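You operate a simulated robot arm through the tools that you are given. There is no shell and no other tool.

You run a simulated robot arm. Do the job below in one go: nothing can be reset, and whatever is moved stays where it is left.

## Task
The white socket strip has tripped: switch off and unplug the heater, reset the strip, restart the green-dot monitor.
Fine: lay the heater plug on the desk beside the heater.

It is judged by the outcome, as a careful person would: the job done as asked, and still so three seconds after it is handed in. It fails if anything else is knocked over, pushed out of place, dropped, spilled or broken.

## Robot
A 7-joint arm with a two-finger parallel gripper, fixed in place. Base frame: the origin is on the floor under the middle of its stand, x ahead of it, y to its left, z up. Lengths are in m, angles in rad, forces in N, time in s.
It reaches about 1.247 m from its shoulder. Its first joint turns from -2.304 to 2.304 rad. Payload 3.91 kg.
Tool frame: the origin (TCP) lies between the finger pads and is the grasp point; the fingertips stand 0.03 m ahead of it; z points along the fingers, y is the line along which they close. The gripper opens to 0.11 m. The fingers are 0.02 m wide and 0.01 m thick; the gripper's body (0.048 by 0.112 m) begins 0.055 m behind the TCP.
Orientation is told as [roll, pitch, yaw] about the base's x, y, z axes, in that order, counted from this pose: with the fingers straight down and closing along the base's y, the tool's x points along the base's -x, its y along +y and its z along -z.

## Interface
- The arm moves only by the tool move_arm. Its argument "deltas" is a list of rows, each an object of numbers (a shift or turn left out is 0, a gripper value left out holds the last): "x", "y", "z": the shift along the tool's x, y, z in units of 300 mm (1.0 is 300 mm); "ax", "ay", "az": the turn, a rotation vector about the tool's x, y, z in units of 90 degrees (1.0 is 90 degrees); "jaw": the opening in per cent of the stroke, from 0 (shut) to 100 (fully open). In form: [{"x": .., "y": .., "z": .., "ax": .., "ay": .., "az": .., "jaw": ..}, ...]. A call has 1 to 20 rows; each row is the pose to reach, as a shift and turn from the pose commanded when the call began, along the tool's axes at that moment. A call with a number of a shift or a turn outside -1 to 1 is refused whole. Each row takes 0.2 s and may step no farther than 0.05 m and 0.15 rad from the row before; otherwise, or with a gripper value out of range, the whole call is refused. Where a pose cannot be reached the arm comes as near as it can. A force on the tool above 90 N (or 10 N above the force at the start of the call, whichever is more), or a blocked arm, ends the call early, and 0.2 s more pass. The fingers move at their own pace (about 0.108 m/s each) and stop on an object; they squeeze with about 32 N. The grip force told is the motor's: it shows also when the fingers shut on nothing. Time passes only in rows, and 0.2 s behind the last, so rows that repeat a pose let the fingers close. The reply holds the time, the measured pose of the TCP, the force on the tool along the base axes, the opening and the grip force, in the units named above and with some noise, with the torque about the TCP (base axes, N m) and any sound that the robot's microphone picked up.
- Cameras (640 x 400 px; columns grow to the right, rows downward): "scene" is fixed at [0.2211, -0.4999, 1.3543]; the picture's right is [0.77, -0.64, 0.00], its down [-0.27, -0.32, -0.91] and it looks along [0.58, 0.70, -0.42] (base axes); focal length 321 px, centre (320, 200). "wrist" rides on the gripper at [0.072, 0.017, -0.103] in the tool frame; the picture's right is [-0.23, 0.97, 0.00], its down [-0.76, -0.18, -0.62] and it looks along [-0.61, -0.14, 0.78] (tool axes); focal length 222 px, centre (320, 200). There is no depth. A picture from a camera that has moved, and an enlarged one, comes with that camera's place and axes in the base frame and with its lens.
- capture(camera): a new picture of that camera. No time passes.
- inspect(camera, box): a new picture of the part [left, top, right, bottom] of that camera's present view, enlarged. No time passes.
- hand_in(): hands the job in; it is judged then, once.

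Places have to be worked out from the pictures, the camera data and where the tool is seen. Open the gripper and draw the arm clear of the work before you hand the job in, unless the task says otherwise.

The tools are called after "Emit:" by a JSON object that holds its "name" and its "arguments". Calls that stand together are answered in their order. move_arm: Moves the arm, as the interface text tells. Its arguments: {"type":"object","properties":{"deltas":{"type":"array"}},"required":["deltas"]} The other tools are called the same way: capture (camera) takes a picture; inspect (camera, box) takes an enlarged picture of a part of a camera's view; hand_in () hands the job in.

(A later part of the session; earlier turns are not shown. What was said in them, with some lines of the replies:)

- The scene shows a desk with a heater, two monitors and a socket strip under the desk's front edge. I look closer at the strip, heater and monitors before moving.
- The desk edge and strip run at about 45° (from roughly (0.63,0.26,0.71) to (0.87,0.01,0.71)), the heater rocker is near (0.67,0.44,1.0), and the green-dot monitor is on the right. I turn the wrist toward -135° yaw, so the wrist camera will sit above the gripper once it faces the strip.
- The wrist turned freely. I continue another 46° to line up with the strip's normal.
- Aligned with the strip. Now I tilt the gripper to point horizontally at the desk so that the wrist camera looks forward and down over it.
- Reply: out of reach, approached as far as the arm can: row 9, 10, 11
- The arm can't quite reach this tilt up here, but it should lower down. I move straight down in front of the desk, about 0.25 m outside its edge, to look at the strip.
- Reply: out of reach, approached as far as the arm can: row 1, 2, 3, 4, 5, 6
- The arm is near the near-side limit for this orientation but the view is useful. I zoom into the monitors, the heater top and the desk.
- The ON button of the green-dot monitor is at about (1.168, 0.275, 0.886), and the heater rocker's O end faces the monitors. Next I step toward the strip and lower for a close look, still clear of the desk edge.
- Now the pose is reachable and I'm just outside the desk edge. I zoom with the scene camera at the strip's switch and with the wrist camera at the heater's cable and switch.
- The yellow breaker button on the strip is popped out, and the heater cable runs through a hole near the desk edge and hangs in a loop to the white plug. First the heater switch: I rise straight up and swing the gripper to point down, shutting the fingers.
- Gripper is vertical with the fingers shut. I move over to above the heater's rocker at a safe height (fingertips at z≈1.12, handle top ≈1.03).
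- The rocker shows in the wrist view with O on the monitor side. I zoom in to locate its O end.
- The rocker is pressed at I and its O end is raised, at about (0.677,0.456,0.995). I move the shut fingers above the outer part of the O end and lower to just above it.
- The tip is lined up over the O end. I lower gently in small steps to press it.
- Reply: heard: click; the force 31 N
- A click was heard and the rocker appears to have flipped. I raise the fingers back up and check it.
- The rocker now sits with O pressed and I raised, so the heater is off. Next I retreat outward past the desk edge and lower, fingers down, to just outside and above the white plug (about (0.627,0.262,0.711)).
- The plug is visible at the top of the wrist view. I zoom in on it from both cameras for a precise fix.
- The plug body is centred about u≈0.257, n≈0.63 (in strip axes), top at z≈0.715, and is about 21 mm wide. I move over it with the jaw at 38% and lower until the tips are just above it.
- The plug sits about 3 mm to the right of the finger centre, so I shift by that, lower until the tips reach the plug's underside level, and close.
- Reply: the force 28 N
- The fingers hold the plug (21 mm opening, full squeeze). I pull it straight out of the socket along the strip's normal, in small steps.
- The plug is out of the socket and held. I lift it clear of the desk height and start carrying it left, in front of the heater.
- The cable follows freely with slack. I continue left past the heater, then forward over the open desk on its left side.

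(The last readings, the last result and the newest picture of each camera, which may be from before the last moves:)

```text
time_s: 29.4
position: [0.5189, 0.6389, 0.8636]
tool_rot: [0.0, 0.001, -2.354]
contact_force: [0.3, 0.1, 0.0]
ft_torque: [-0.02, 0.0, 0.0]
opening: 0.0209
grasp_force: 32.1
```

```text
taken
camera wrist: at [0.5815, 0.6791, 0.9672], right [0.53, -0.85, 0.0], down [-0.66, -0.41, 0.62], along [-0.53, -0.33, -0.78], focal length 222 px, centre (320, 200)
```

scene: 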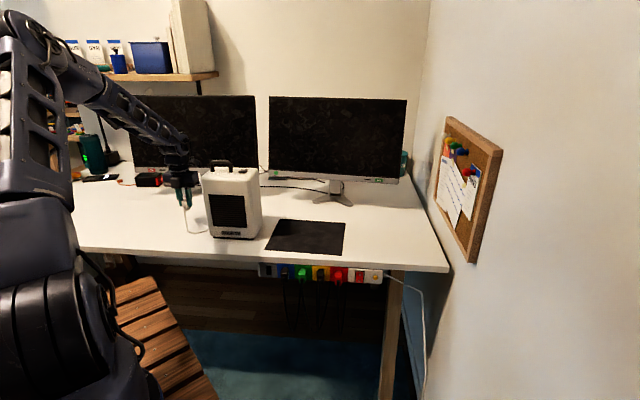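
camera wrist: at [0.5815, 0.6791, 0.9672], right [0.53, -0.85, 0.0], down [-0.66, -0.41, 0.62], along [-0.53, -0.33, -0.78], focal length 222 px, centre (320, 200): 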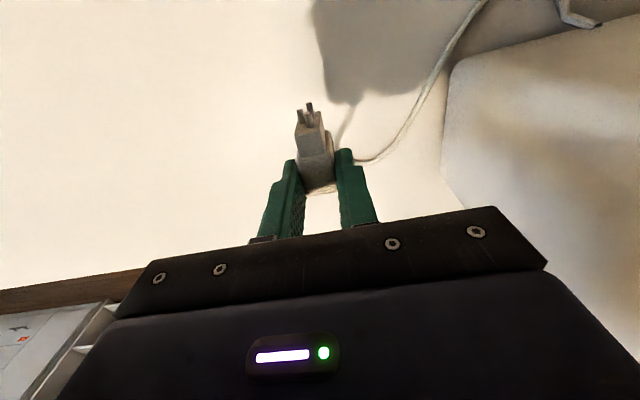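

The plug is now over clear desk left of the heater, with the cable lying loosely on the desk. I lower it gently to the surface, watching the force.

Emit:
{"name": "move_arm", "arguments": {"deltas": [{"z": 0.08}, {"z": 0.16}, {"z": 0.22}, {"z": 0.245}, {"z": 0.26}]}}

Emit:
{"name": "inspect", "arguments": {"camera": "scene", "box": [150, 170, 246, 240]}}

Emit:
{"name": "inspect", "arguments": {"camera": "wrist", "box": [240, 80, 400, 200]}}

```text
time_s: 30.6
position: [0.5198, 0.6415, 0.7901]
tool_rot: [-0.002, 0.008, -2.355]
contact_force: [-4.2, -4.2, 65.5]
ft_torque: [-0.4, -0.07, 0.02]
opening: 0.0211
grasp_force: 31.9
```

```text
5.71 times, centred on (198, 205) of scene
camera zoom: at [0.2211, -0.4999, 1.3543], right [0.77, -0.64, 0.0], down [-0.27, -0.32, -0.91], along [0.58, 0.7, -0.42], focal length 1837 px, centre (1017, 171)
```

zoom: 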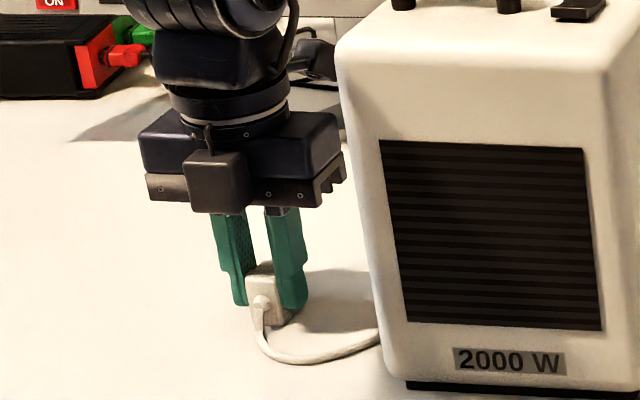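

```text
3.33 times, centred on (320, 140) of wrist
camera zoom: at [0.5817, 0.6798, 0.8947], right [0.53, -0.85, 0.0], down [-0.67, -0.42, 0.62], along [-0.53, -0.32, -0.79], focal length 740 px, centre (320, 400)
```

zoom: 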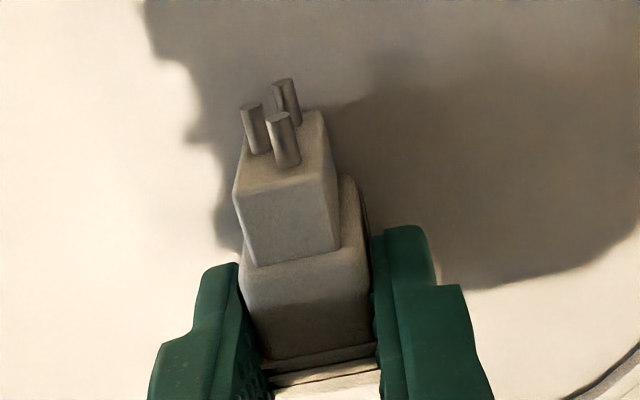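

The plug has touched the desk with more force than needed, so I back up a few millimetres before releasing.

Emit:
{"name": "move_arm", "arguments": {"deltas": [{"z": -0.008}, {"z": -0.014}]}}

```text
time_s: 31.2
position: [0.52, 0.6386, 0.7905]
tool_rot: [-0.001, 0.003, -2.355]
contact_force: [5.2, 17.0, 47.2]
ft_torque: [0.55, -0.51, 0.12]
opening: 0.0214
grasp_force: 32.5
```

Still about 47 N downward; I ease up another couple of millimetres.

Emit:
{"name": "move_arm", "arguments": {"deltas": [{"z": -0.006}, {"z": -0.01}]}}

```text
time_s: 31.8
position: [0.519, 0.6361, 0.7904]
tool_rot: [0.002, -0.002, -2.356]
contact_force: [0.1, 4.3, 16.4]
ft_torque: [0.14, -0.24, 0.03]
opening: 0.0209
grasp_force: 32.1
```

Force is down to 16 N. I ease up slightly more and open the jaw a little to release the plug.

Emit:
{"name": "move_arm", "arguments": {"deltas": [{"z": -0.004}, {"z": -0.004, "jaw": 25}, {"z": -0.004, "jaw": 32}, {"z": -0.004, "jaw": 38}]}}

Emit:
{"name": "inspect", "arguments": {"camera": "wrist", "box": [240, 80, 400, 200]}}

Emit:
{"name": "inspect", "arguments": {"camera": "scene", "box": [150, 170, 246, 240]}}

```text
time_s: 32.8
position: [0.5192, 0.6395, 0.7918]
tool_rot: [0.0, 0.0, -2.355]
contact_force: [-0.2, 1.0, -0.2]
ft_torque: [-0.02, 0.02, 0.03]
opening: 0.0421
grasp_force: 0.0
```

```text
3.33 times, centred on (320, 140) of wrist
camera zoom: at [0.5824, 0.6785, 0.8967], right [0.53, -0.85, 0.0], down [-0.66, -0.41, 0.62], along [-0.53, -0.33, -0.78], focal length 740 px, centre (320, 400)
```

zoom: 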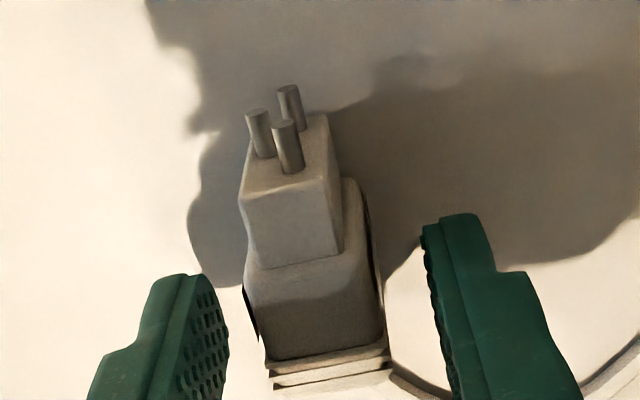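

```text
5.71 times, centred on (198, 205) of scene
camera zoom: at [0.2211, -0.4999, 1.3543], right [0.77, -0.64, 0.0], down [-0.27, -0.32, -0.91], along [0.58, 0.7, -0.42], focal length 1837 px, centre (1017, 171)
```

zoom: 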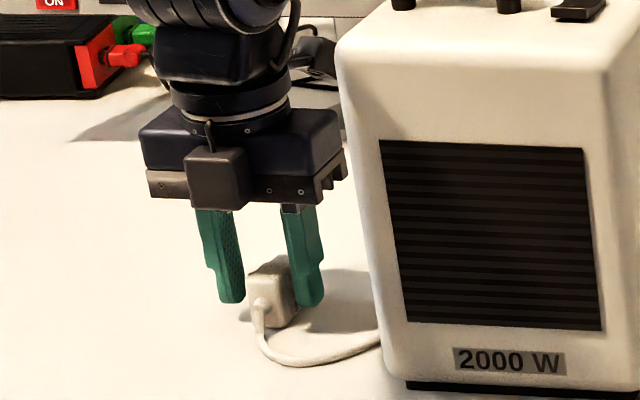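

The plug lies stably on the desk beside the heater. I raise straight up and away from it.

Emit:
{"name": "move_arm", "arguments": {"deltas": [{"z": -0.06}, {"z": -0.2}, {"z": -0.36}, {"z": -0.52}, {"z": -0.68}, {"z": -0.84}, {"z": -0.98}, {"x": -0.15, "z": -0.98}, {"x": -0.3, "z": -0.98}, {"x": -0.45, "z": -0.98}, {"x": -0.6, "z": -0.98}, {"x": -0.75, "z": -0.98}, {"x": -0.9, "z": -0.98}]}}

Emit:
{"name": "inspect", "arguments": {"camera": "scene", "box": [130, 150, 290, 250]}}

```text
time_s: 35.6
position: [0.3361, 0.4524, 1.0842]
tool_rot: [-0.001, -0.002, -2.356]
contact_force: [-0.4, 0.3, 0.2]
ft_torque: [0.0, -0.05, -0.01]
opening: 0.0417
grasp_force: 0.1
out of reach, approached as far as the arm can: row 13
```

```text
4.00 times, centred on (210, 200) of scene
camera zoom: at [0.2211, -0.4999, 1.3543], right [0.77, -0.64, 0.0], down [-0.27, -0.32, -0.91], along [0.58, 0.7, -0.42], focal length 1286 px, centre (760, 200)
```

zoom: 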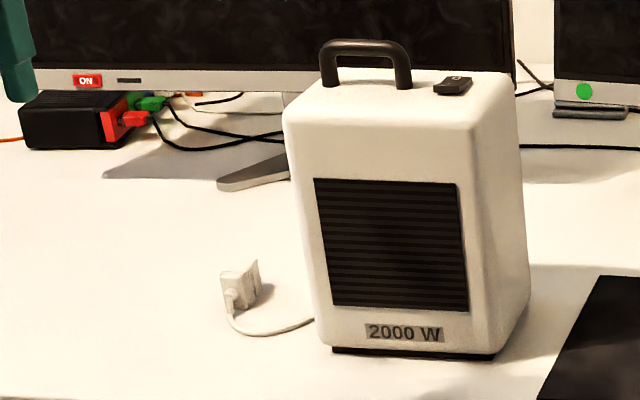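

The plug and heater look right. Now I travel right, high in front of the desk, toward the strip's switch end, shutting the jaw on the way.

Emit:
{"name": "move_arm", "arguments": {"deltas": [{"x": 0.14, "z": -0.1, "jaw": 0}, {"x": 0.14, "y": 0.14, "z": -0.2}, {"x": 0.14, "y": 0.28, "z": -0.2}, {"x": 0.14, "y": 0.42, "z": -0.2}, {"x": 0.14, "y": 0.56, "z": -0.2}, {"x": 0.14, "y": 0.7, "z": -0.2}, {"x": 0.14, "y": 0.84, "z": -0.2}, {"x": 0.14, "y": 0.98, "z": -0.2}]}}

Emit:
{"name": "move_arm", "arguments": {"deltas": [{"x": -0.05, "y": 0.14}, {"x": -0.1, "y": 0.28}, {"x": -0.15, "y": 0.42}, {"x": -0.2, "y": 0.56}, {"x": -0.2, "y": 0.7}, {"x": -0.2, "y": 0.82}]}}

```text
refused: row 1 steps farther than a row can; nothing moved
```

```text
time_s: 37.0
position: [0.4673, 0.235, 1.0856]
tool_rot: [-0.001, 0.0, -2.355]
contact_force: [-0.1, 0.4, 1.2]
ft_torque: [0.02, -0.03, 0.0]
opening: 0.0418
grasp_force: 0.1
out of reach, approached as far as the arm can: row 3, 4
```

The first move was refused for too large a step; only the second ran, and the arm is clear in front of the desk. I continue right to in front of the strip's switch end.

Emit:
{"name": "move_arm", "arguments": {"deltas": [{"x": 0.02, "y": 0.14, "z": -0.04, "jaw": 0}, {"x": 0.05, "y": 0.28, "z": -0.08}, {"x": 0.08, "y": 0.42, "z": -0.12}, {"x": 0.11, "y": 0.56, "z": -0.16}, {"x": 0.14, "y": 0.7, "z": -0.2}, {"x": 0.16, "y": 0.84, "z": -0.2}, {"x": 0.16, "y": 0.98, "z": -0.2}]}}

Emit:
{"name": "inspect", "arguments": {"camera": "scene", "box": [250, 245, 410, 345]}}

Emit:
{"name": "capture", "arguments": {"camera": "wrist"}}

```text
time_s: 38.6
position: [0.7103, 0.0624, 1.1441]
tool_rot: [0.0, 0.001, -2.353]
contact_force: [0.1, 0.0, 0.5]
ft_torque: [-0.1, -0.07, 0.0]
opening: 0.0
grasp_force: 32.3
```

```text
4.00 times, centred on (330, 295) of scene
camera zoom: at [0.2211, -0.4999, 1.3543], right [0.77, -0.64, 0.0], down [-0.27, -0.32, -0.91], along [0.58, 0.7, -0.42], focal length 1286 px, centre (280, -180)
```

zoom: 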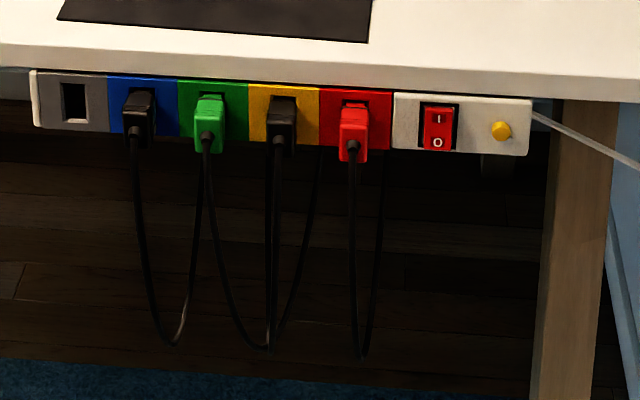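

```text
taken
camera wrist: at [0.7729, 0.1014, 1.2487], right [0.53, -0.85, 0.0], down [-0.66, -0.41, 0.62], along [-0.53, -0.33, -0.78], focal length 222 px, centre (320, 200)
```

wrist: 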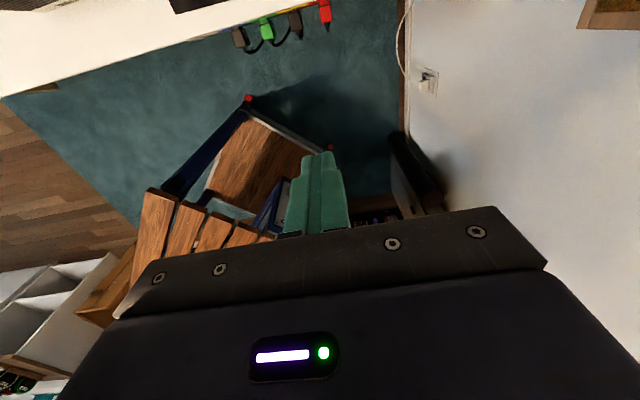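

With the arm out of the scene camera's way, I zoom tightly on the red rocker and yellow button to read their state.

Emit:
{"name": "inspect", "arguments": {"camera": "scene", "box": [345, 262, 385, 287]}}

Emit:
{"name": "inspect", "arguments": {"camera": "scene", "box": [350, 265, 366, 285]}}

Emit:
{"name": "inspect", "arguments": {"camera": "scene", "box": [250, 258, 282, 282]}}

```text
16.00 times, centred on (365, 274) of scene
camera zoom: at [0.2211, -0.4999, 1.3543], right [0.77, -0.64, 0.0], down [-0.27, -0.32, -0.91], along [0.58, 0.7, -0.42], focal length 5143 px, centre (-400, -992)
```

zoom: 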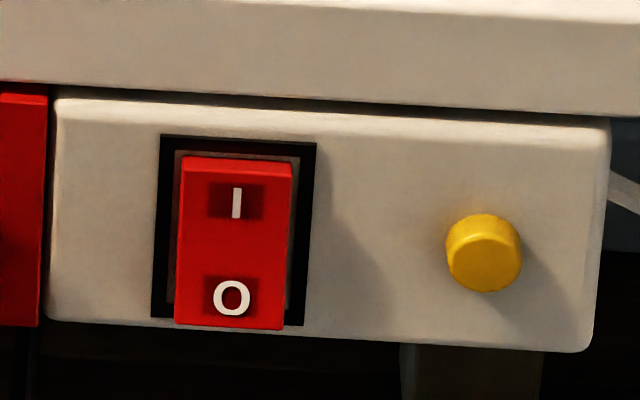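

```text
16.00 times, centred on (358, 275) of scene
camera zoom: at [0.2211, -0.4999, 1.3543], right [0.77, -0.64, 0.0], down [-0.27, -0.32, -0.91], along [0.58, 0.7, -0.42], focal length 5143 px, centre (-288, -1000)
```

zoom: 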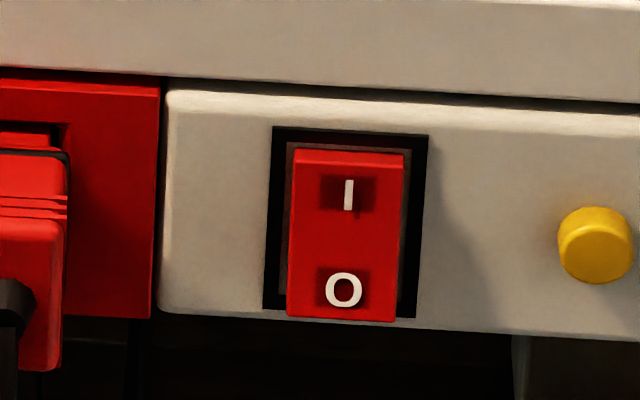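

```text
16.00 times, centred on (266, 270) of scene
camera zoom: at [0.2211, -0.4999, 1.3543], right [0.77, -0.64, 0.0], down [-0.27, -0.32, -0.91], along [0.58, 0.7, -0.42], focal length 5143 px, centre (1184, -920)
```

zoom: 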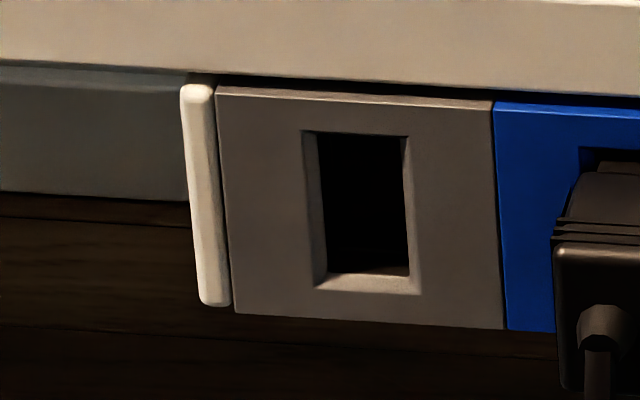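

The I side appears recessed already, while the yellow button stands proud; I'll check more closely. I tilt the shut gripper to horizontal, then I'll lower it in front of the button.

Emit:
{"name": "move_arm", "arguments": {"deltas": [{"ay": 0.091}, {"ay": 0.182}, {"ay": 0.273}, {"ay": 0.364}, {"ay": 0.455}, {"ay": 0.546}, {"ay": 0.637}, {"ay": 0.728}, {"ay": 0.819}, {"ay": 0.91}, {"ay": 1.0}]}}

```text
time_s: 41.0
position: [0.7084, 0.0603, 1.1444]
tool_rot: [2.618, 1.569, 0.262]
contact_force: [0.4, 0.1, 0.5]
ft_torque: [-0.01, -0.01, -0.02]
opening: 0.0
grasp_force: 32.2
```

Tilt reached. I lower and shift right along the strip, staying outside the desk edge.

Emit:
{"name": "move_arm", "arguments": {"deltas": [{"x": -0.12, "y": 0.08}, {"x": -0.24, "y": 0.16}, {"x": -0.36, "y": 0.24}, {"x": -0.48, "y": 0.32}, {"x": -0.6, "y": 0.4}, {"x": -0.72, "y": 0.46}, {"x": -0.86, "y": 0.46}, {"x": -0.98, "y": 0.46}]}}

Emit:
{"name": "capture", "arguments": {"camera": "wrist"}}

Emit:
{"name": "capture", "arguments": {"camera": "scene"}}

```text
time_s: 42.8
position: [0.8057, -0.0368, 0.8504]
tool_rot: [2.394, 1.569, 0.039]
contact_force: [-0.2, 0.4, 0.0]
ft_torque: [0.0, 0.02, -0.03]
opening: 0.0
grasp_force: 31.8
```

```text
taken
camera wrist: at [0.7445, -0.1212, 0.9235], right [0.69, -0.69, -0.23], down [-0.57, -0.32, -0.76], along [0.45, 0.65, -0.61], focal length 222 px, centre (320, 200)
```

wrist: 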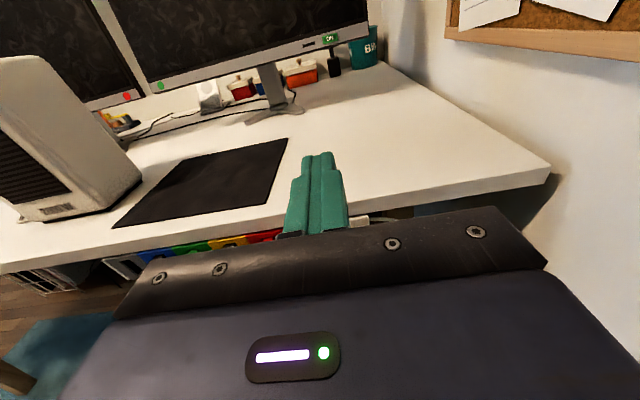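

```text
taken
```

scene: 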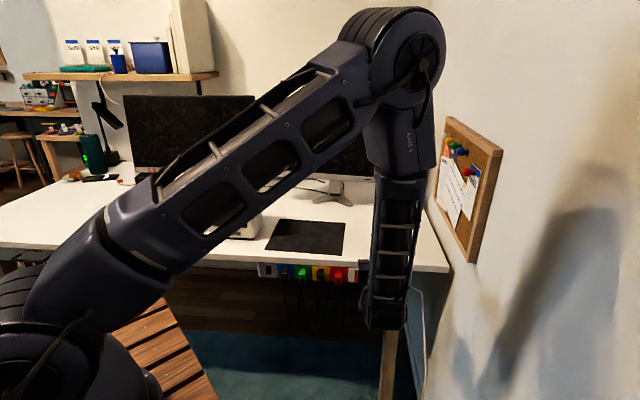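

There's ample clearance. I lower to the button's height (z≈0.704), tips still about 5 cm in front of it, to view the strip face.

Emit:
{"name": "move_arm", "arguments": {"deltas": [{"x": -0.12}, {"x": -0.24}, {"x": -0.36}, {"x": -0.485}]}}

Emit:
{"name": "capture", "arguments": {"camera": "wrist"}}

Emit:
{"name": "inspect", "arguments": {"camera": "wrist", "box": [230, 90, 390, 190]}}

```text
time_s: 43.8
position: [0.8056, -0.041, 0.7039]
tool_rot: [1.675, 1.571, -0.679]
contact_force: [-1.0, 1.3, 0.7]
ft_torque: [-0.01, -0.01, -0.02]
opening: 0.0002
grasp_force: 31.9
```

```text
taken
camera wrist: at [0.7445, -0.1244, 0.7777], right [0.69, -0.69, -0.23], down [-0.57, -0.32, -0.76], along [0.45, 0.65, -0.61], focal length 222 px, centre (320, 200)
```

wrist: 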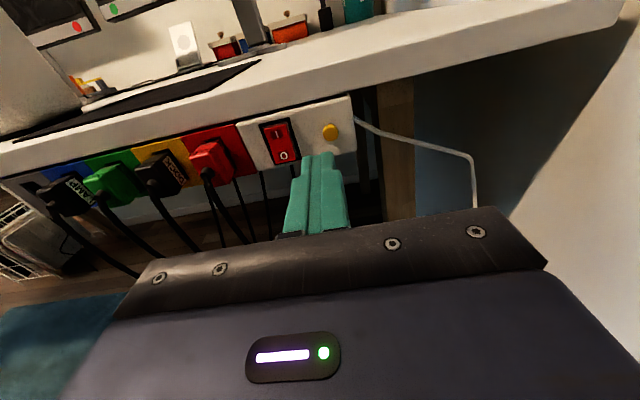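

```text
4.00 times, centred on (310, 140) of wrist
camera zoom: at [0.7445, -0.1244, 0.7777], right [0.69, -0.69, -0.23], down [-0.57, -0.32, -0.76], along [0.45, 0.65, -0.61], focal length 888 px, centre (360, 440)
```

zoom: 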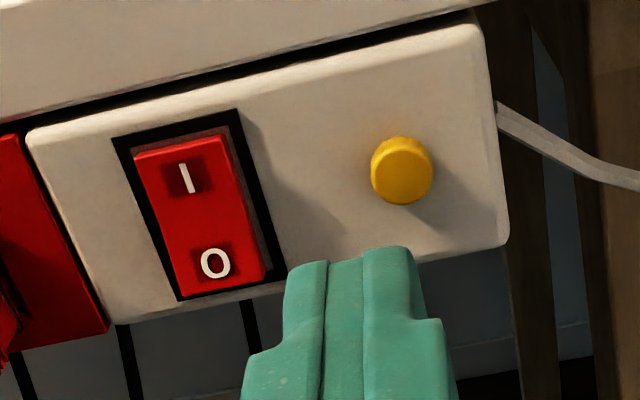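

The yellow button is at about (0.875, 0.018, 0.702), 7 mm right of my line. I align and push forward in small steps until it gives.

Emit:
{"name": "move_arm", "arguments": {"deltas": [{"y": 0.026, "x": -0.004}, {"y": 0.026, "x": -0.004, "z": 0.08}, {"y": 0.026, "x": -0.004, "z": 0.15}, {"y": 0.026, "x": -0.004, "z": 0.175}, {"y": 0.026, "x": -0.004, "z": 0.19}, {"y": 0.026, "x": -0.004, "z": 0.2}]}}

Emit:
{"name": "capture", "arguments": {"camera": "wrist"}}

Emit:
{"name": "inspect", "arguments": {"camera": "wrist", "box": [230, 90, 390, 190]}}

```text
time_s: 45.2
position: [0.8544, -0.0009, 0.7033]
tool_rot: [0.184, 1.57, -2.174]
contact_force: [0.2, -0.4, -0.5]
ft_torque: [-0.01, 0.0, -0.03]
opening: 0.0
grasp_force: 32.6
```

```text
taken
camera wrist: at [0.7927, -0.0846, 0.7753], right [0.69, -0.69, -0.23], down [-0.57, -0.32, -0.76], along [0.45, 0.65, -0.61], focal length 222 px, centre (320, 200)
```

wrist: 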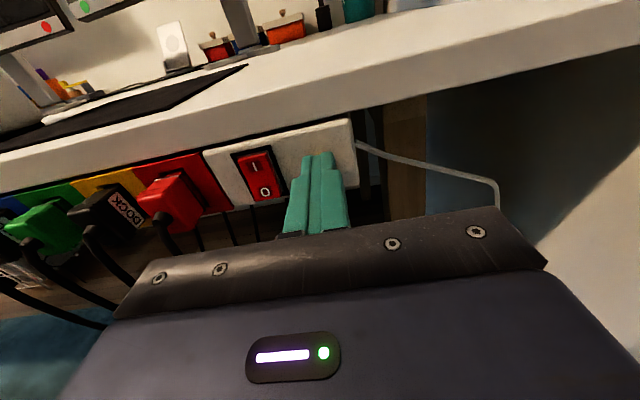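

```text
4.00 times, centred on (310, 140) of wrist
camera zoom: at [0.7927, -0.0846, 0.7753], right [0.69, -0.69, -0.23], down [-0.57, -0.32, -0.76], along [0.45, 0.65, -0.61], focal length 888 px, centre (360, 440)
```

zoom: 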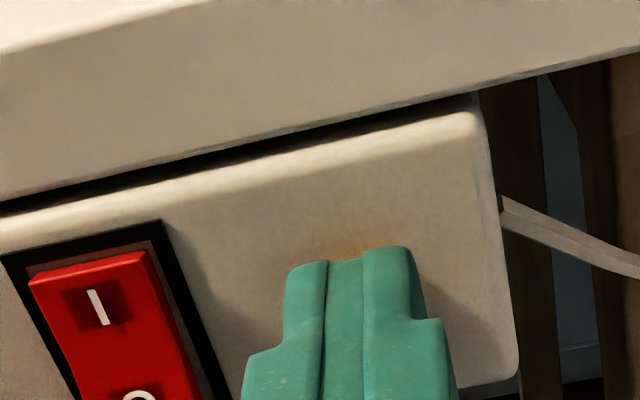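

No contact yet and the button is hidden right behind the fingertips, so I push on in small steps.

Emit:
{"name": "move_arm", "arguments": {"deltas": [{"z": 0.01}, {"z": 0.02}, {"z": 0.03}]}}

```text
time_s: 46.0
position: [0.8616, 0.0056, 0.701]
tool_rot: [-0.806, 1.572, 3.122]
contact_force: [-0.5, -0.4, -0.2]
ft_torque: [-0.03, -0.02, 0.03]
opening: 0.0
grasp_force: 31.7
```

Still no contact; continuing slowly.

Emit:
{"name": "move_arm", "arguments": {"deltas": [{"z": 0.01}, {"z": 0.02}, {"z": 0.03}]}}

Emit:
{"name": "inspect", "arguments": {"camera": "wrist", "box": [230, 90, 390, 190]}}

Emit:
{"name": "inspect", "arguments": {"camera": "scene", "box": [345, 255, 409, 295]}}

```text
time_s: 46.8
position: [0.8646, 0.0084, 0.7022]
tool_rot: [-0.387, 1.569, -2.742]
contact_force: [-69.0, -49.4, 12.2]
ft_torque: [-0.02, -1.04, 0.43]
opening: 0.0
grasp_force: 32.0
```

```text
4.00 times, centred on (310, 140) of wrist
camera zoom: at [0.803, -0.0751, 0.7758], right [0.69, -0.69, -0.23], down [-0.57, -0.32, -0.76], along [0.45, 0.65, -0.61], focal length 888 px, centre (360, 440)
```

zoom: 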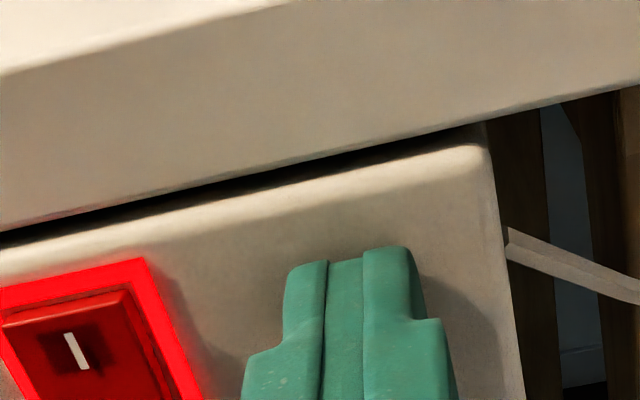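

```text
10.00 times, centred on (377, 275) of scene
camera zoom: at [0.2211, -0.4999, 1.3543], right [0.77, -0.64, 0.0], down [-0.27, -0.32, -0.91], along [0.58, 0.7, -0.42], focal length 3214 px, centre (-250, -550)
```

zoom: 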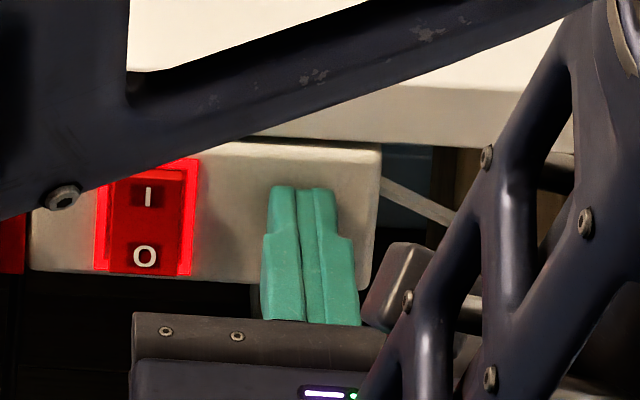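

The rocker's frame has lit up, so the strip is powered again. I back the fingers straight off and verify that it stays lit with the button in.

Emit:
{"name": "move_arm", "arguments": {"deltas": [{"z": -0.03}, {"z": -0.1}, {"z": -0.2}, {"z": -0.3}]}}

Emit:
{"name": "capture", "arguments": {"camera": "wrist"}}

Emit:
{"name": "inspect", "arguments": {"camera": "wrist", "box": [230, 90, 390, 190]}}

```text
time_s: 47.8
position: [0.8025, -0.0508, 0.7031]
tool_rot: [2.699, 1.57, 0.344]
contact_force: [0.7, 0.2, -0.1]
ft_torque: [0.03, -0.02, -0.03]
opening: 0.0
grasp_force: 31.8
```

```text
taken
camera wrist: at [0.7417, -0.1349, 0.7761], right [0.69, -0.69, -0.23], down [-0.56, -0.32, -0.76], along [0.45, 0.65, -0.61], focal length 222 px, centre (320, 200)
```

wrist: 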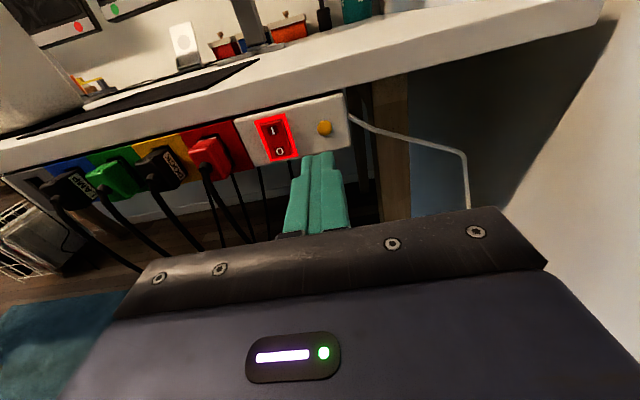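

```text
4.00 times, centred on (310, 140) of wrist
camera zoom: at [0.7417, -0.1349, 0.7761], right [0.69, -0.69, -0.23], down [-0.56, -0.32, -0.76], along [0.45, 0.65, -0.61], focal length 888 px, centre (360, 440)
```

zoom: 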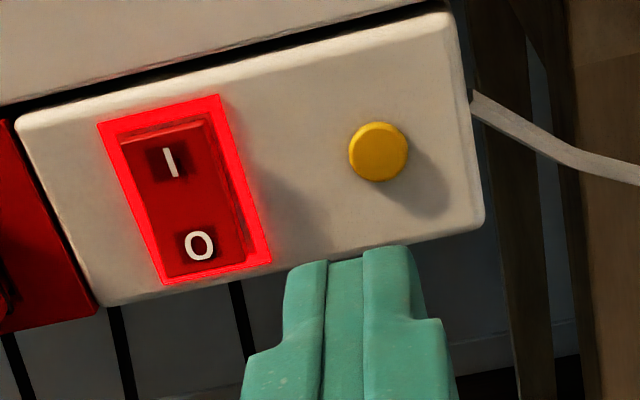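

The strip stays lit, the button is in, and the rocker is at I. Next is the green-dot monitor: I rise to above desk height, still outside the desk edge, then move in over the desk toward its ON button.

Emit:
{"name": "move_arm", "arguments": {"deltas": [{"x": 0.15}, {"x": 0.3}, {"x": 0.45}, {"x": 0.6}, {"x": 0.75, "y": 0.03}, {"x": 0.83, "y": 0.09}]}}

Emit:
{"name": "capture", "arguments": {"camera": "wrist"}}

Emit:
{"name": "capture", "arguments": {"camera": "scene"}}

```text
time_s: 49.2
position: [0.8219, -0.0695, 0.9513]
tool_rot: [-1.122, 1.569, 2.808]
contact_force: [-0.2, -0.2, -1.3]
ft_torque: [0.02, 0.01, -0.02]
opening: 0.0
grasp_force: 31.8
```

```text
taken
camera wrist: at [0.7602, -0.1546, 1.0245], right [0.69, -0.69, -0.23], down [-0.57, -0.31, -0.76], along [0.45, 0.65, -0.61], focal length 222 px, centre (320, 200)
```

wrist: 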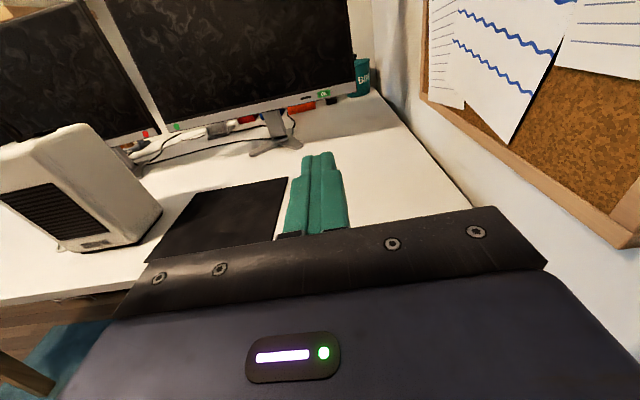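

```text
taken
```

scene: 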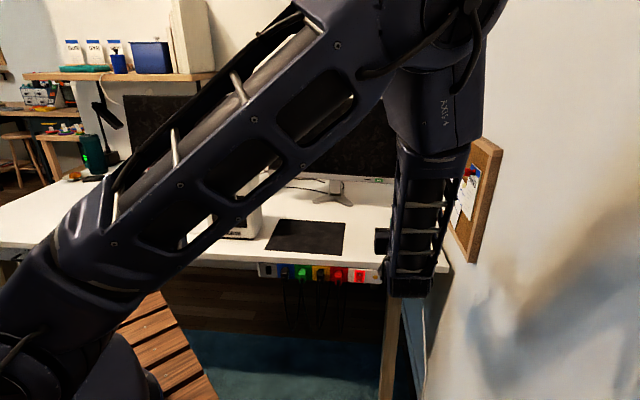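

I zoom on the monitor's ON button from here to refine its position.

Emit:
{"name": "inspect", "arguments": {"camera": "wrist", "box": [260, 70, 380, 150]}}

```text
5.00 times, centred on (320, 110) of wrist
camera zoom: at [0.7602, -0.1546, 1.0245], right [0.69, -0.69, -0.23], down [-0.57, -0.31, -0.76], along [0.45, 0.65, -0.61], focal length 1111 px, centre (320, 650)
```

zoom: 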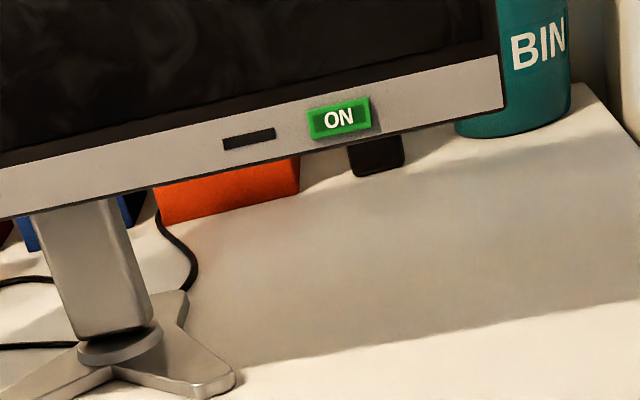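

The ON button is at about u≈0.628, n≈1.02, z≈0.885. I advance over the desk at z≈0.95, well clear of everything, in line with it.

Emit:
{"name": "move_arm", "arguments": {"deltas": [{"z": 0.14}, {"z": 0.29}, {"z": 0.44}, {"z": 0.59}, {"z": 0.74}, {"z": 0.89}, {"z": 0.97}]}}

Emit:
{"name": "capture", "arguments": {"camera": "wrist"}}

Emit:
{"name": "capture", "arguments": {"camera": "scene"}}

```text
time_s: 50.8
position: [1.0279, 0.1347, 0.9542]
tool_rot: [-2.761, 1.571, 1.166]
contact_force: [-0.6, -0.1, -0.5]
ft_torque: [0.0, -0.01, 0.04]
opening: 0.0002
grasp_force: 32.0
```

```text
taken
camera wrist: at [0.9671, 0.0509, 1.0264], right [0.69, -0.69, -0.23], down [-0.57, -0.31, -0.76], along [0.45, 0.65, -0.61], focal length 222 px, centre (320, 200)
```

wrist: 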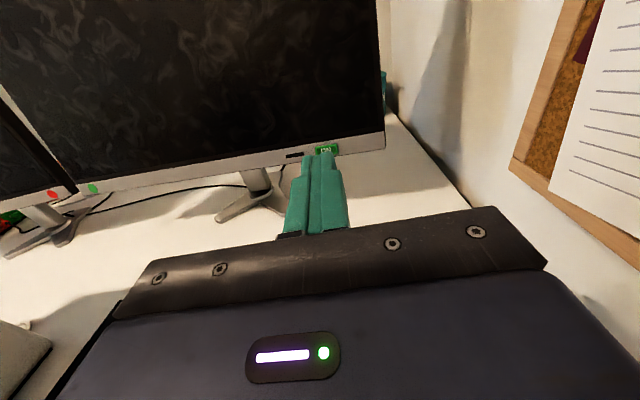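

```text
taken
```

scene: 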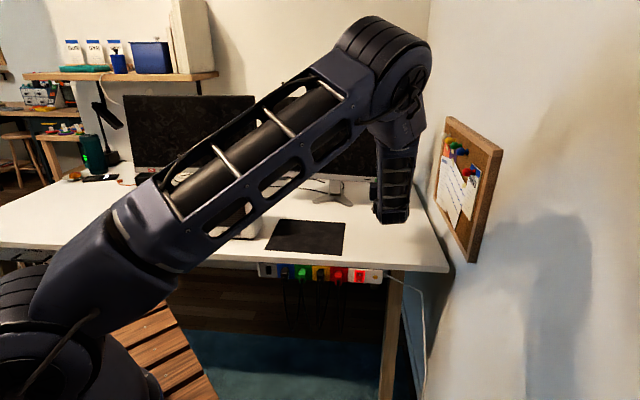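

Emit:
{"name": "inspect", "arguments": {"camera": "wrist", "box": [270, 125, 390, 200]}}

```text
5.33 times, centred on (330, 162) of wrist
camera zoom: at [0.9671, 0.0509, 1.0264], right [0.69, -0.69, -0.23], down [-0.57, -0.31, -0.76], along [0.45, 0.65, -0.61], focal length 1185 px, centre (267, 400)
```

zoom: 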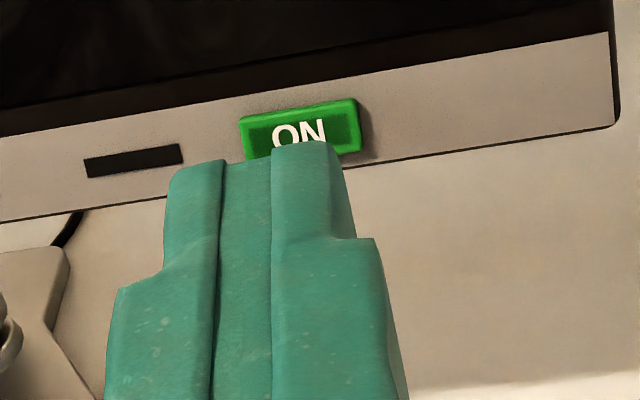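

The button is at about u≈0.626, n≈1.0–1.02, z≈0.888. I lower to that height and advance until the tips are ~4 cm short, then re-check.

Emit:
{"name": "move_arm", "arguments": {"deltas": [{"x": -0.11, "y": -0.01}, {"x": -0.217, "y": -0.017}, {"x": -0.217, "y": -0.017, "z": 0.14}, {"x": -0.217, "y": -0.017, "z": 0.25}, {"x": -0.217, "y": -0.017, "z": 0.35}]}}

Emit:
{"name": "capture", "arguments": {"camera": "wrist"}}

Emit:
{"name": "inspect", "arguments": {"camera": "wrist", "box": [270, 105, 390, 180]}}

Emit:
{"name": "capture", "arguments": {"camera": "scene"}}

```text
time_s: 52.0
position: [1.1013, 0.2131, 0.8871]
tool_rot: [1.122, 1.57, -1.235]
contact_force: [0.1, -0.2, 1.1]
ft_torque: [-0.02, 0.05, 0.0]
opening: 0.0
grasp_force: 32.1
```

```text
taken
camera wrist: at [1.0388, 0.1288, 0.9602], right [0.69, -0.69, -0.23], down [-0.57, -0.32, -0.76], along [0.45, 0.65, -0.61], focal length 222 px, centre (320, 200)
```

wrist: 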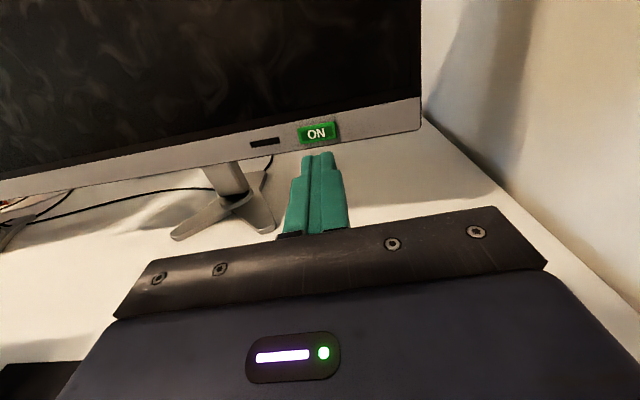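

```text
5.33 times, centred on (330, 142) of wrist
camera zoom: at [1.0388, 0.1288, 0.9602], right [0.69, -0.69, -0.23], down [-0.57, -0.32, -0.76], along [0.45, 0.65, -0.61], focal length 1185 px, centre (267, 507)
```

zoom: 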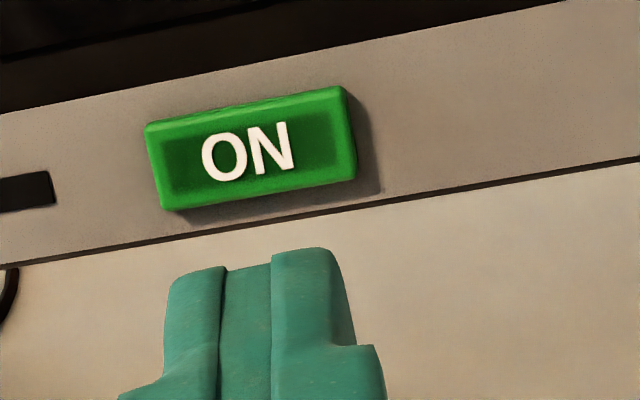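

```text
taken
```

scene: 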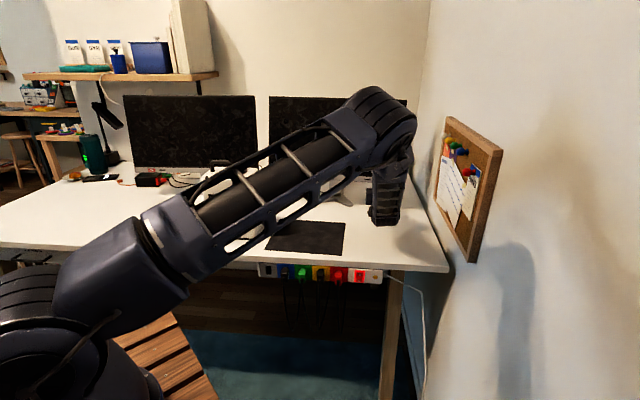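

Well aligned (TCP u≈0.628, z≈0.887 against the button's ≈0.626, ≈0.888). I advance 2 cm more, then look at the remaining gap.

Emit:
{"name": "move_arm", "arguments": {"deltas": [{"z": 0.03}, {"z": 0.06}]}}

Emit:
{"name": "inspect", "arguments": {"camera": "wrist", "box": [270, 105, 390, 180]}}

```text
time_s: 52.6
position: [1.1119, 0.226, 0.8867]
tool_rot: [-3.054, 1.571, 0.874]
contact_force: [0.0, -1.3, 0.5]
ft_torque: [-0.02, 0.03, 0.02]
opening: 0.0001
grasp_force: 31.4
```

```text
5.33 times, centred on (330, 142) of wrist
camera zoom: at [1.0507, 0.1416, 0.9605], right [0.69, -0.69, -0.23], down [-0.57, -0.32, -0.76], along [0.45, 0.65, -0.61], focal length 1185 px, centre (267, 507)
```

zoom: 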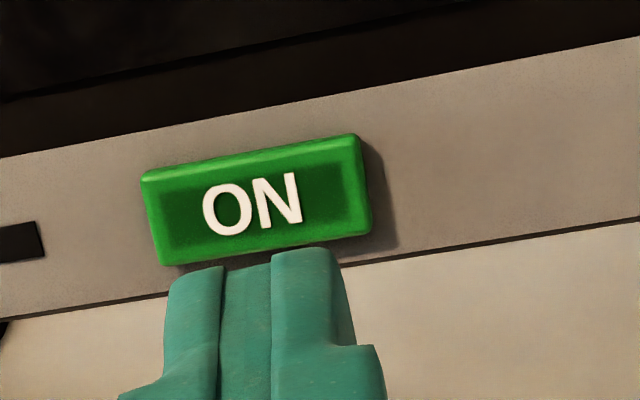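

Remaining gap looks like 1–2 cm, and the button's centre may be ~4 mm higher, so I raise slightly and creep forward.

Emit:
{"name": "move_arm", "arguments": {"deltas": [{"x": 0.012, "y": -0.004}, {"x": 0.012, "y": -0.004, "z": 0.01}, {"x": 0.012, "y": -0.004, "z": 0.02}]}}

Emit:
{"name": "inspect", "arguments": {"camera": "wrist", "box": [270, 105, 390, 180]}}

```text
time_s: 53.4
position: [1.1151, 0.231, 0.89]
tool_rot: [-0.952, 1.571, 2.978]
contact_force: [0.6, -0.4, -0.3]
ft_torque: [0.0, -0.01, 0.01]
opening: 0.0
grasp_force: 32.5
```

```text
5.33 times, centred on (330, 142) of wrist
camera zoom: at [1.0533, 0.147, 0.9639], right [0.69, -0.69, -0.23], down [-0.57, -0.32, -0.76], along [0.45, 0.65, -0.61], focal length 1185 px, centre (267, 507)
```

zoom: 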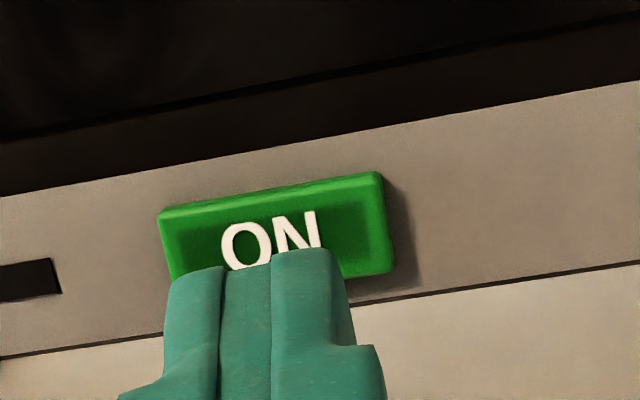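

No contact yet; the tips are lined up with the button, so I keep creeping forward in 2–3 mm steps.

Emit:
{"name": "move_arm", "arguments": {"deltas": [{"z": 0.008}, {"z": 0.016}, {"z": 0.024}]}}

Emit:
{"name": "inspect", "arguments": {"camera": "wrist", "box": [270, 105, 390, 180]}}

```text
time_s: 54.2
position: [1.1206, 0.2373, 0.8911]
tool_rot: [-0.321, 1.57, -2.675]
contact_force: [0.4, -1.3, -0.4]
ft_torque: [-0.02, -0.01, -0.04]
opening: 0.0
grasp_force: 31.8
```

```text
5.33 times, centred on (330, 142) of wrist
camera zoom: at [1.0587, 0.1524, 0.9639], right [0.69, -0.69, -0.23], down [-0.57, -0.32, -0.76], along [0.45, 0.65, -0.61], focal length 1185 px, centre (267, 507)
```

zoom: 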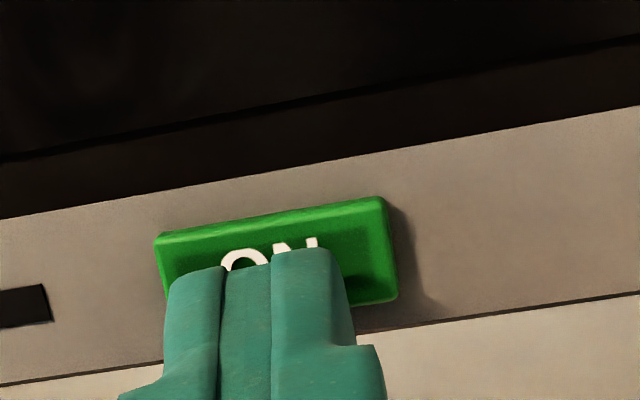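

Consistent estimate now: button face at n≈1.005, about 14 mm ahead. I advance 9 mm, then continue in ~1.5 mm steps.

Emit:
{"name": "move_arm", "arguments": {"deltas": [{"z": 0.015}, {"z": 0.03}, {"z": 0.036}]}}

Emit:
{"name": "inspect", "arguments": {"camera": "wrist", "box": [270, 105, 390, 180]}}

```text
time_s: 55.0
position: [1.1264, 0.2456, 0.8912]
tool_rot: [-3.053, 1.572, 0.875]
contact_force: [-2.3, -3.5, -0.9]
ft_torque: [-0.01, 0.04, -0.09]
opening: 0.0
grasp_force: 31.6
heard: click
```

```text
5.33 times, centred on (330, 142) of wrist
camera zoom: at [1.0666, 0.1603, 0.9649], right [0.69, -0.69, -0.23], down [-0.57, -0.32, -0.76], along [0.45, 0.65, -0.61], focal length 1185 px, centre (267, 507)
```

zoom: 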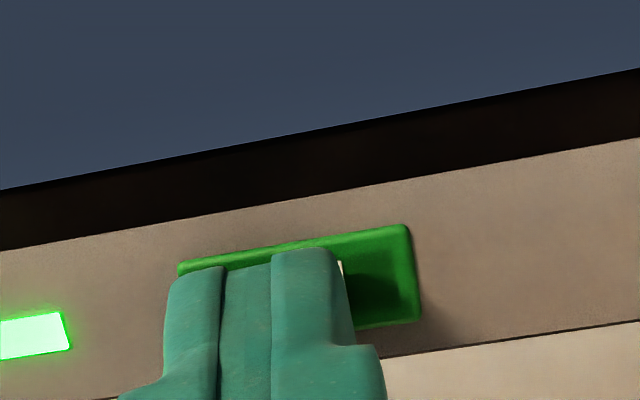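

A click, the LED is green and the screen is on. I back straight off from the button.

Emit:
{"name": "move_arm", "arguments": {"deltas": [{"z": -0.03}, {"z": -0.1}, {"z": -0.22}, {"z": -0.36}, {"z": -0.5}, {"z": -0.65}, {"z": -0.8}, {"z": -0.95}]}}

Emit:
{"name": "capture", "arguments": {"camera": "wrist"}}

Emit:
{"name": "capture", "arguments": {"camera": "scene"}}

```text
time_s: 56.8
position: [0.9261, 0.0426, 0.8917]
tool_rot: [-1.182, 1.573, 2.746]
contact_force: [0.7, 0.8, -0.3]
ft_torque: [-0.05, -0.02, -0.03]
opening: 0.0002
grasp_force: 32.1
```

```text
taken
camera wrist: at [0.8651, -0.042, 0.9644], right [0.69, -0.69, -0.23], down [-0.57, -0.32, -0.76], along [0.45, 0.65, -0.61], focal length 222 px, centre (320, 200)
```

wrist: 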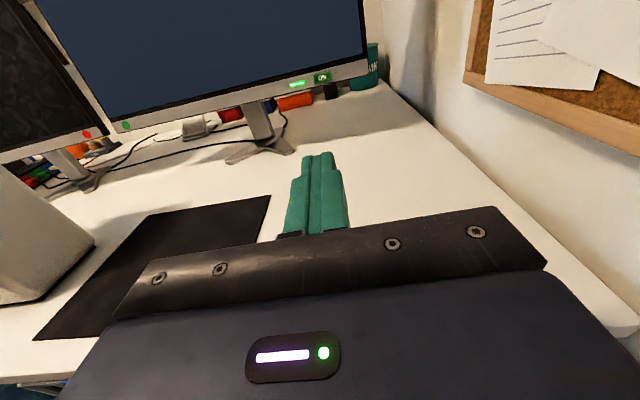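

```text
taken
```

scene: 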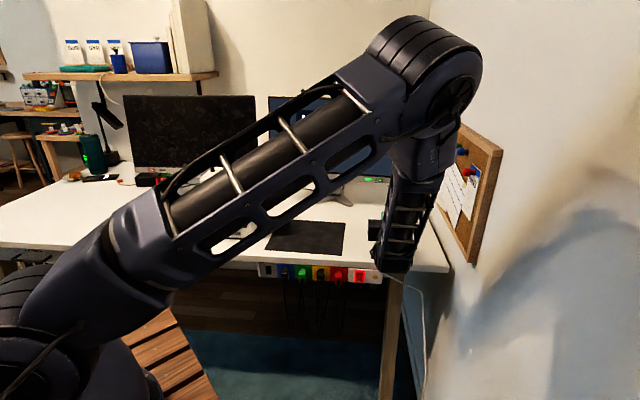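

The green-dot monitor is showing a lit screen. I withdraw fully from over the desk, then rise.

Emit:
{"name": "move_arm", "arguments": {"deltas": [{"z": -0.15}, {"z": -0.3}, {"z": -0.45}, {"z": -0.45, "x": 0.14}, {"z": -0.45, "x": 0.28}, {"z": -0.45, "x": 0.42}, {"z": -0.45, "x": 0.56}, {"z": -0.45, "x": 0.7}, {"z": -0.45, "x": 0.84}]}}

Emit:
{"name": "capture", "arguments": {"camera": "scene"}}

```text
time_s: 58.8
position: [0.8323, -0.0528, 1.1412]
tool_rot: [-1.509, 1.569, 2.419]
contact_force: [-0.3, -0.5, -1.0]
ft_torque: [0.06, -0.01, 0.02]
opening: 0.0001
grasp_force: 32.8
```

```text
taken
```

scene: 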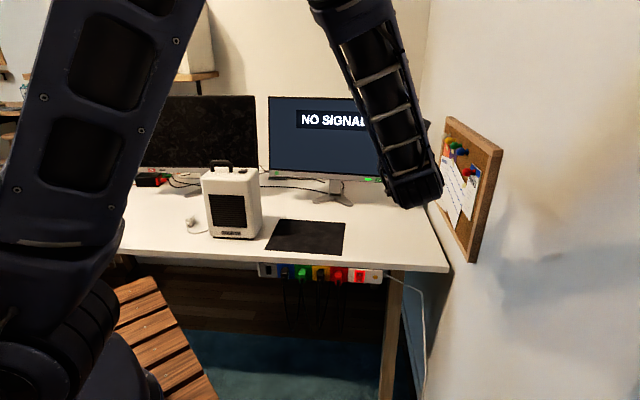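

The monitor is restarted (showing a message on screen). I move left away from the wall, tilt the gripper back down, and open it.

Emit:
{"name": "move_arm", "arguments": {"deltas": [{"y": -0.15}, {"y": -0.3}, {"y": -0.45}, {"y": -0.45, "ay": -0.09}, {"y": -0.45, "ay": -0.18}, {"y": -0.45, "ay": -0.27}, {"y": -0.45, "ay": -0.36}, {"y": -0.45, "ay": -0.45}, {"y": -0.45, "ay": -0.54}, {"y": -0.45, "ay": -0.63}, {"y": -0.45, "ay": -0.72}, {"y": -0.45, "ay": -0.81}, {"y": -0.45, "ay": -0.9}, {"y": -0.45, "ay": -0.99, "jaw": 100}, {"y": -0.45, "ay": -0.99, "jaw": 100}, {"y": -0.45, "ay": -0.99, "jaw": 100}]}}

Emit:
{"name": "capture", "arguments": {"camera": "scene"}}

Emit:
{"name": "inspect", "arguments": {"camera": "scene", "box": [250, 85, 420, 205]}}

Emit:
{"name": "inspect", "arguments": {"camera": "scene", "box": [150, 150, 310, 250]}}

Emit:
{"name": "inspect", "arguments": {"camera": "scene", "box": [250, 245, 410, 345]}}

```text
time_s: 62.2
position: [0.7355, 0.0424, 1.1426]
tool_rot: [-0.001, 0.015, -2.357]
contact_force: [0.6, 0.7, 0.5]
ft_torque: [-0.03, 0.01, 0.02]
opening: 0.11
grasp_force: 0.0
```

```text
taken
```

scene: 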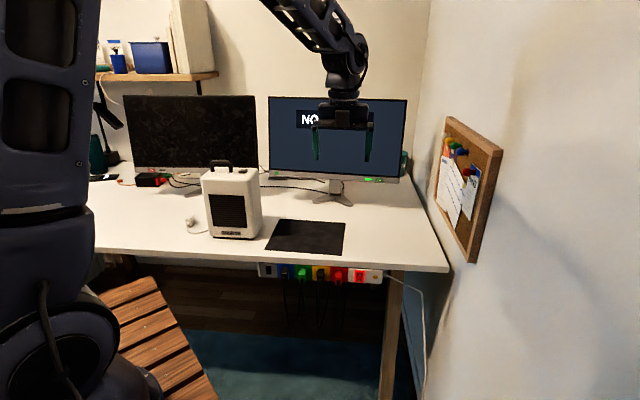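

```text
3.33 times, centred on (335, 145) of scene
camera zoom: at [0.2211, -0.4999, 1.3543], right [0.77, -0.64, 0.0], down [-0.27, -0.32, -0.91], along [0.58, 0.7, -0.42], focal length 1071 px, centre (270, 383)
```

zoom: 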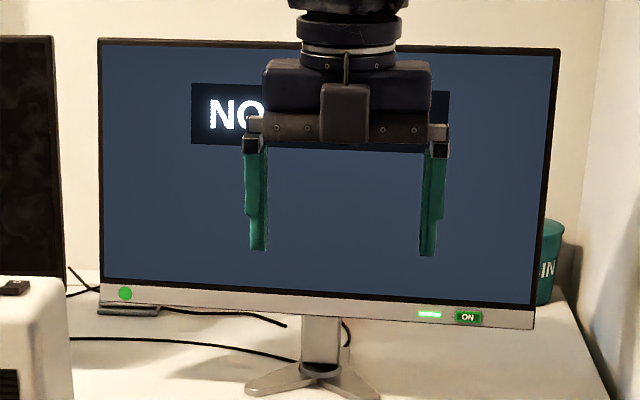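

```text
4.00 times, centred on (230, 200) of scene
camera zoom: at [0.2211, -0.4999, 1.3543], right [0.77, -0.64, 0.0], down [-0.27, -0.32, -0.91], along [0.58, 0.7, -0.42], focal length 1286 px, centre (680, 200)
```

zoom: 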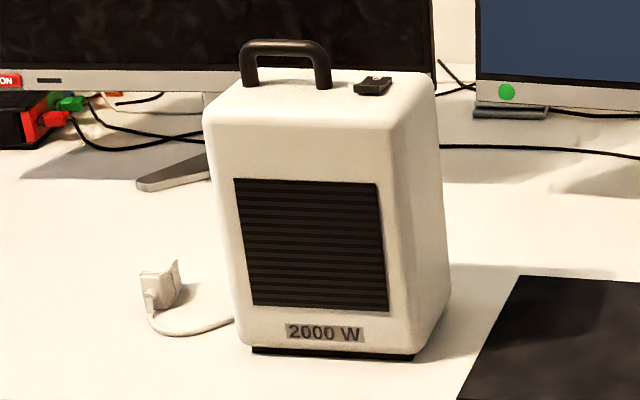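

```text
4.00 times, centred on (330, 295) of scene
camera zoom: at [0.2211, -0.4999, 1.3543], right [0.77, -0.64, 0.0], down [-0.27, -0.32, -0.91], along [0.58, 0.7, -0.42], focal length 1286 px, centre (280, -180)
```

zoom: 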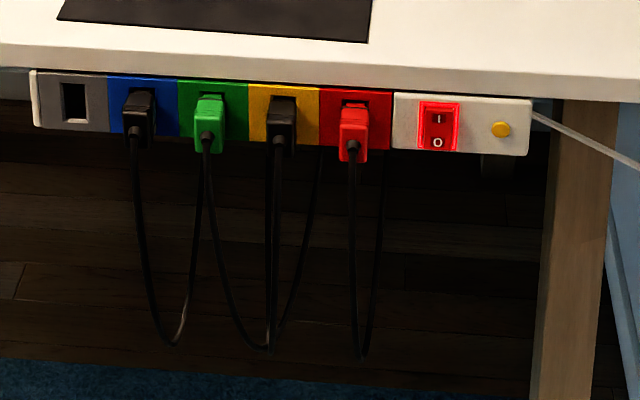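

Everything checks out: the heater is switched to O with its plug lying beside it on the desk, the strip is lit and reset, and the green-dot monitor is on. The gripper is open and clear, so I hand in the job.

Emit:
{"name": "hand_in", "arguments": {}}

```text
The job is handed in.
```

The job is done and handed in; I have no word on the judging yet.

- **Heater:** I switched it off at its rocker, which clicked and now has O pressed. I pulled its white plug from the strip and laid it on the open desk to the left of the heater.
- **Strip:** I pressed the yellow button back in. The red switch, still at I, lit up and stayed lit.
- **Green-dot monitor:** I pressed its ON button once. The screen came on and its light is green, but it shows "NO SIGNAL". I left that alone, since you only asked for a restart.

In the last pictures nothing else looked moved or knocked over. The gripper is open and the arm is clear of the desk.
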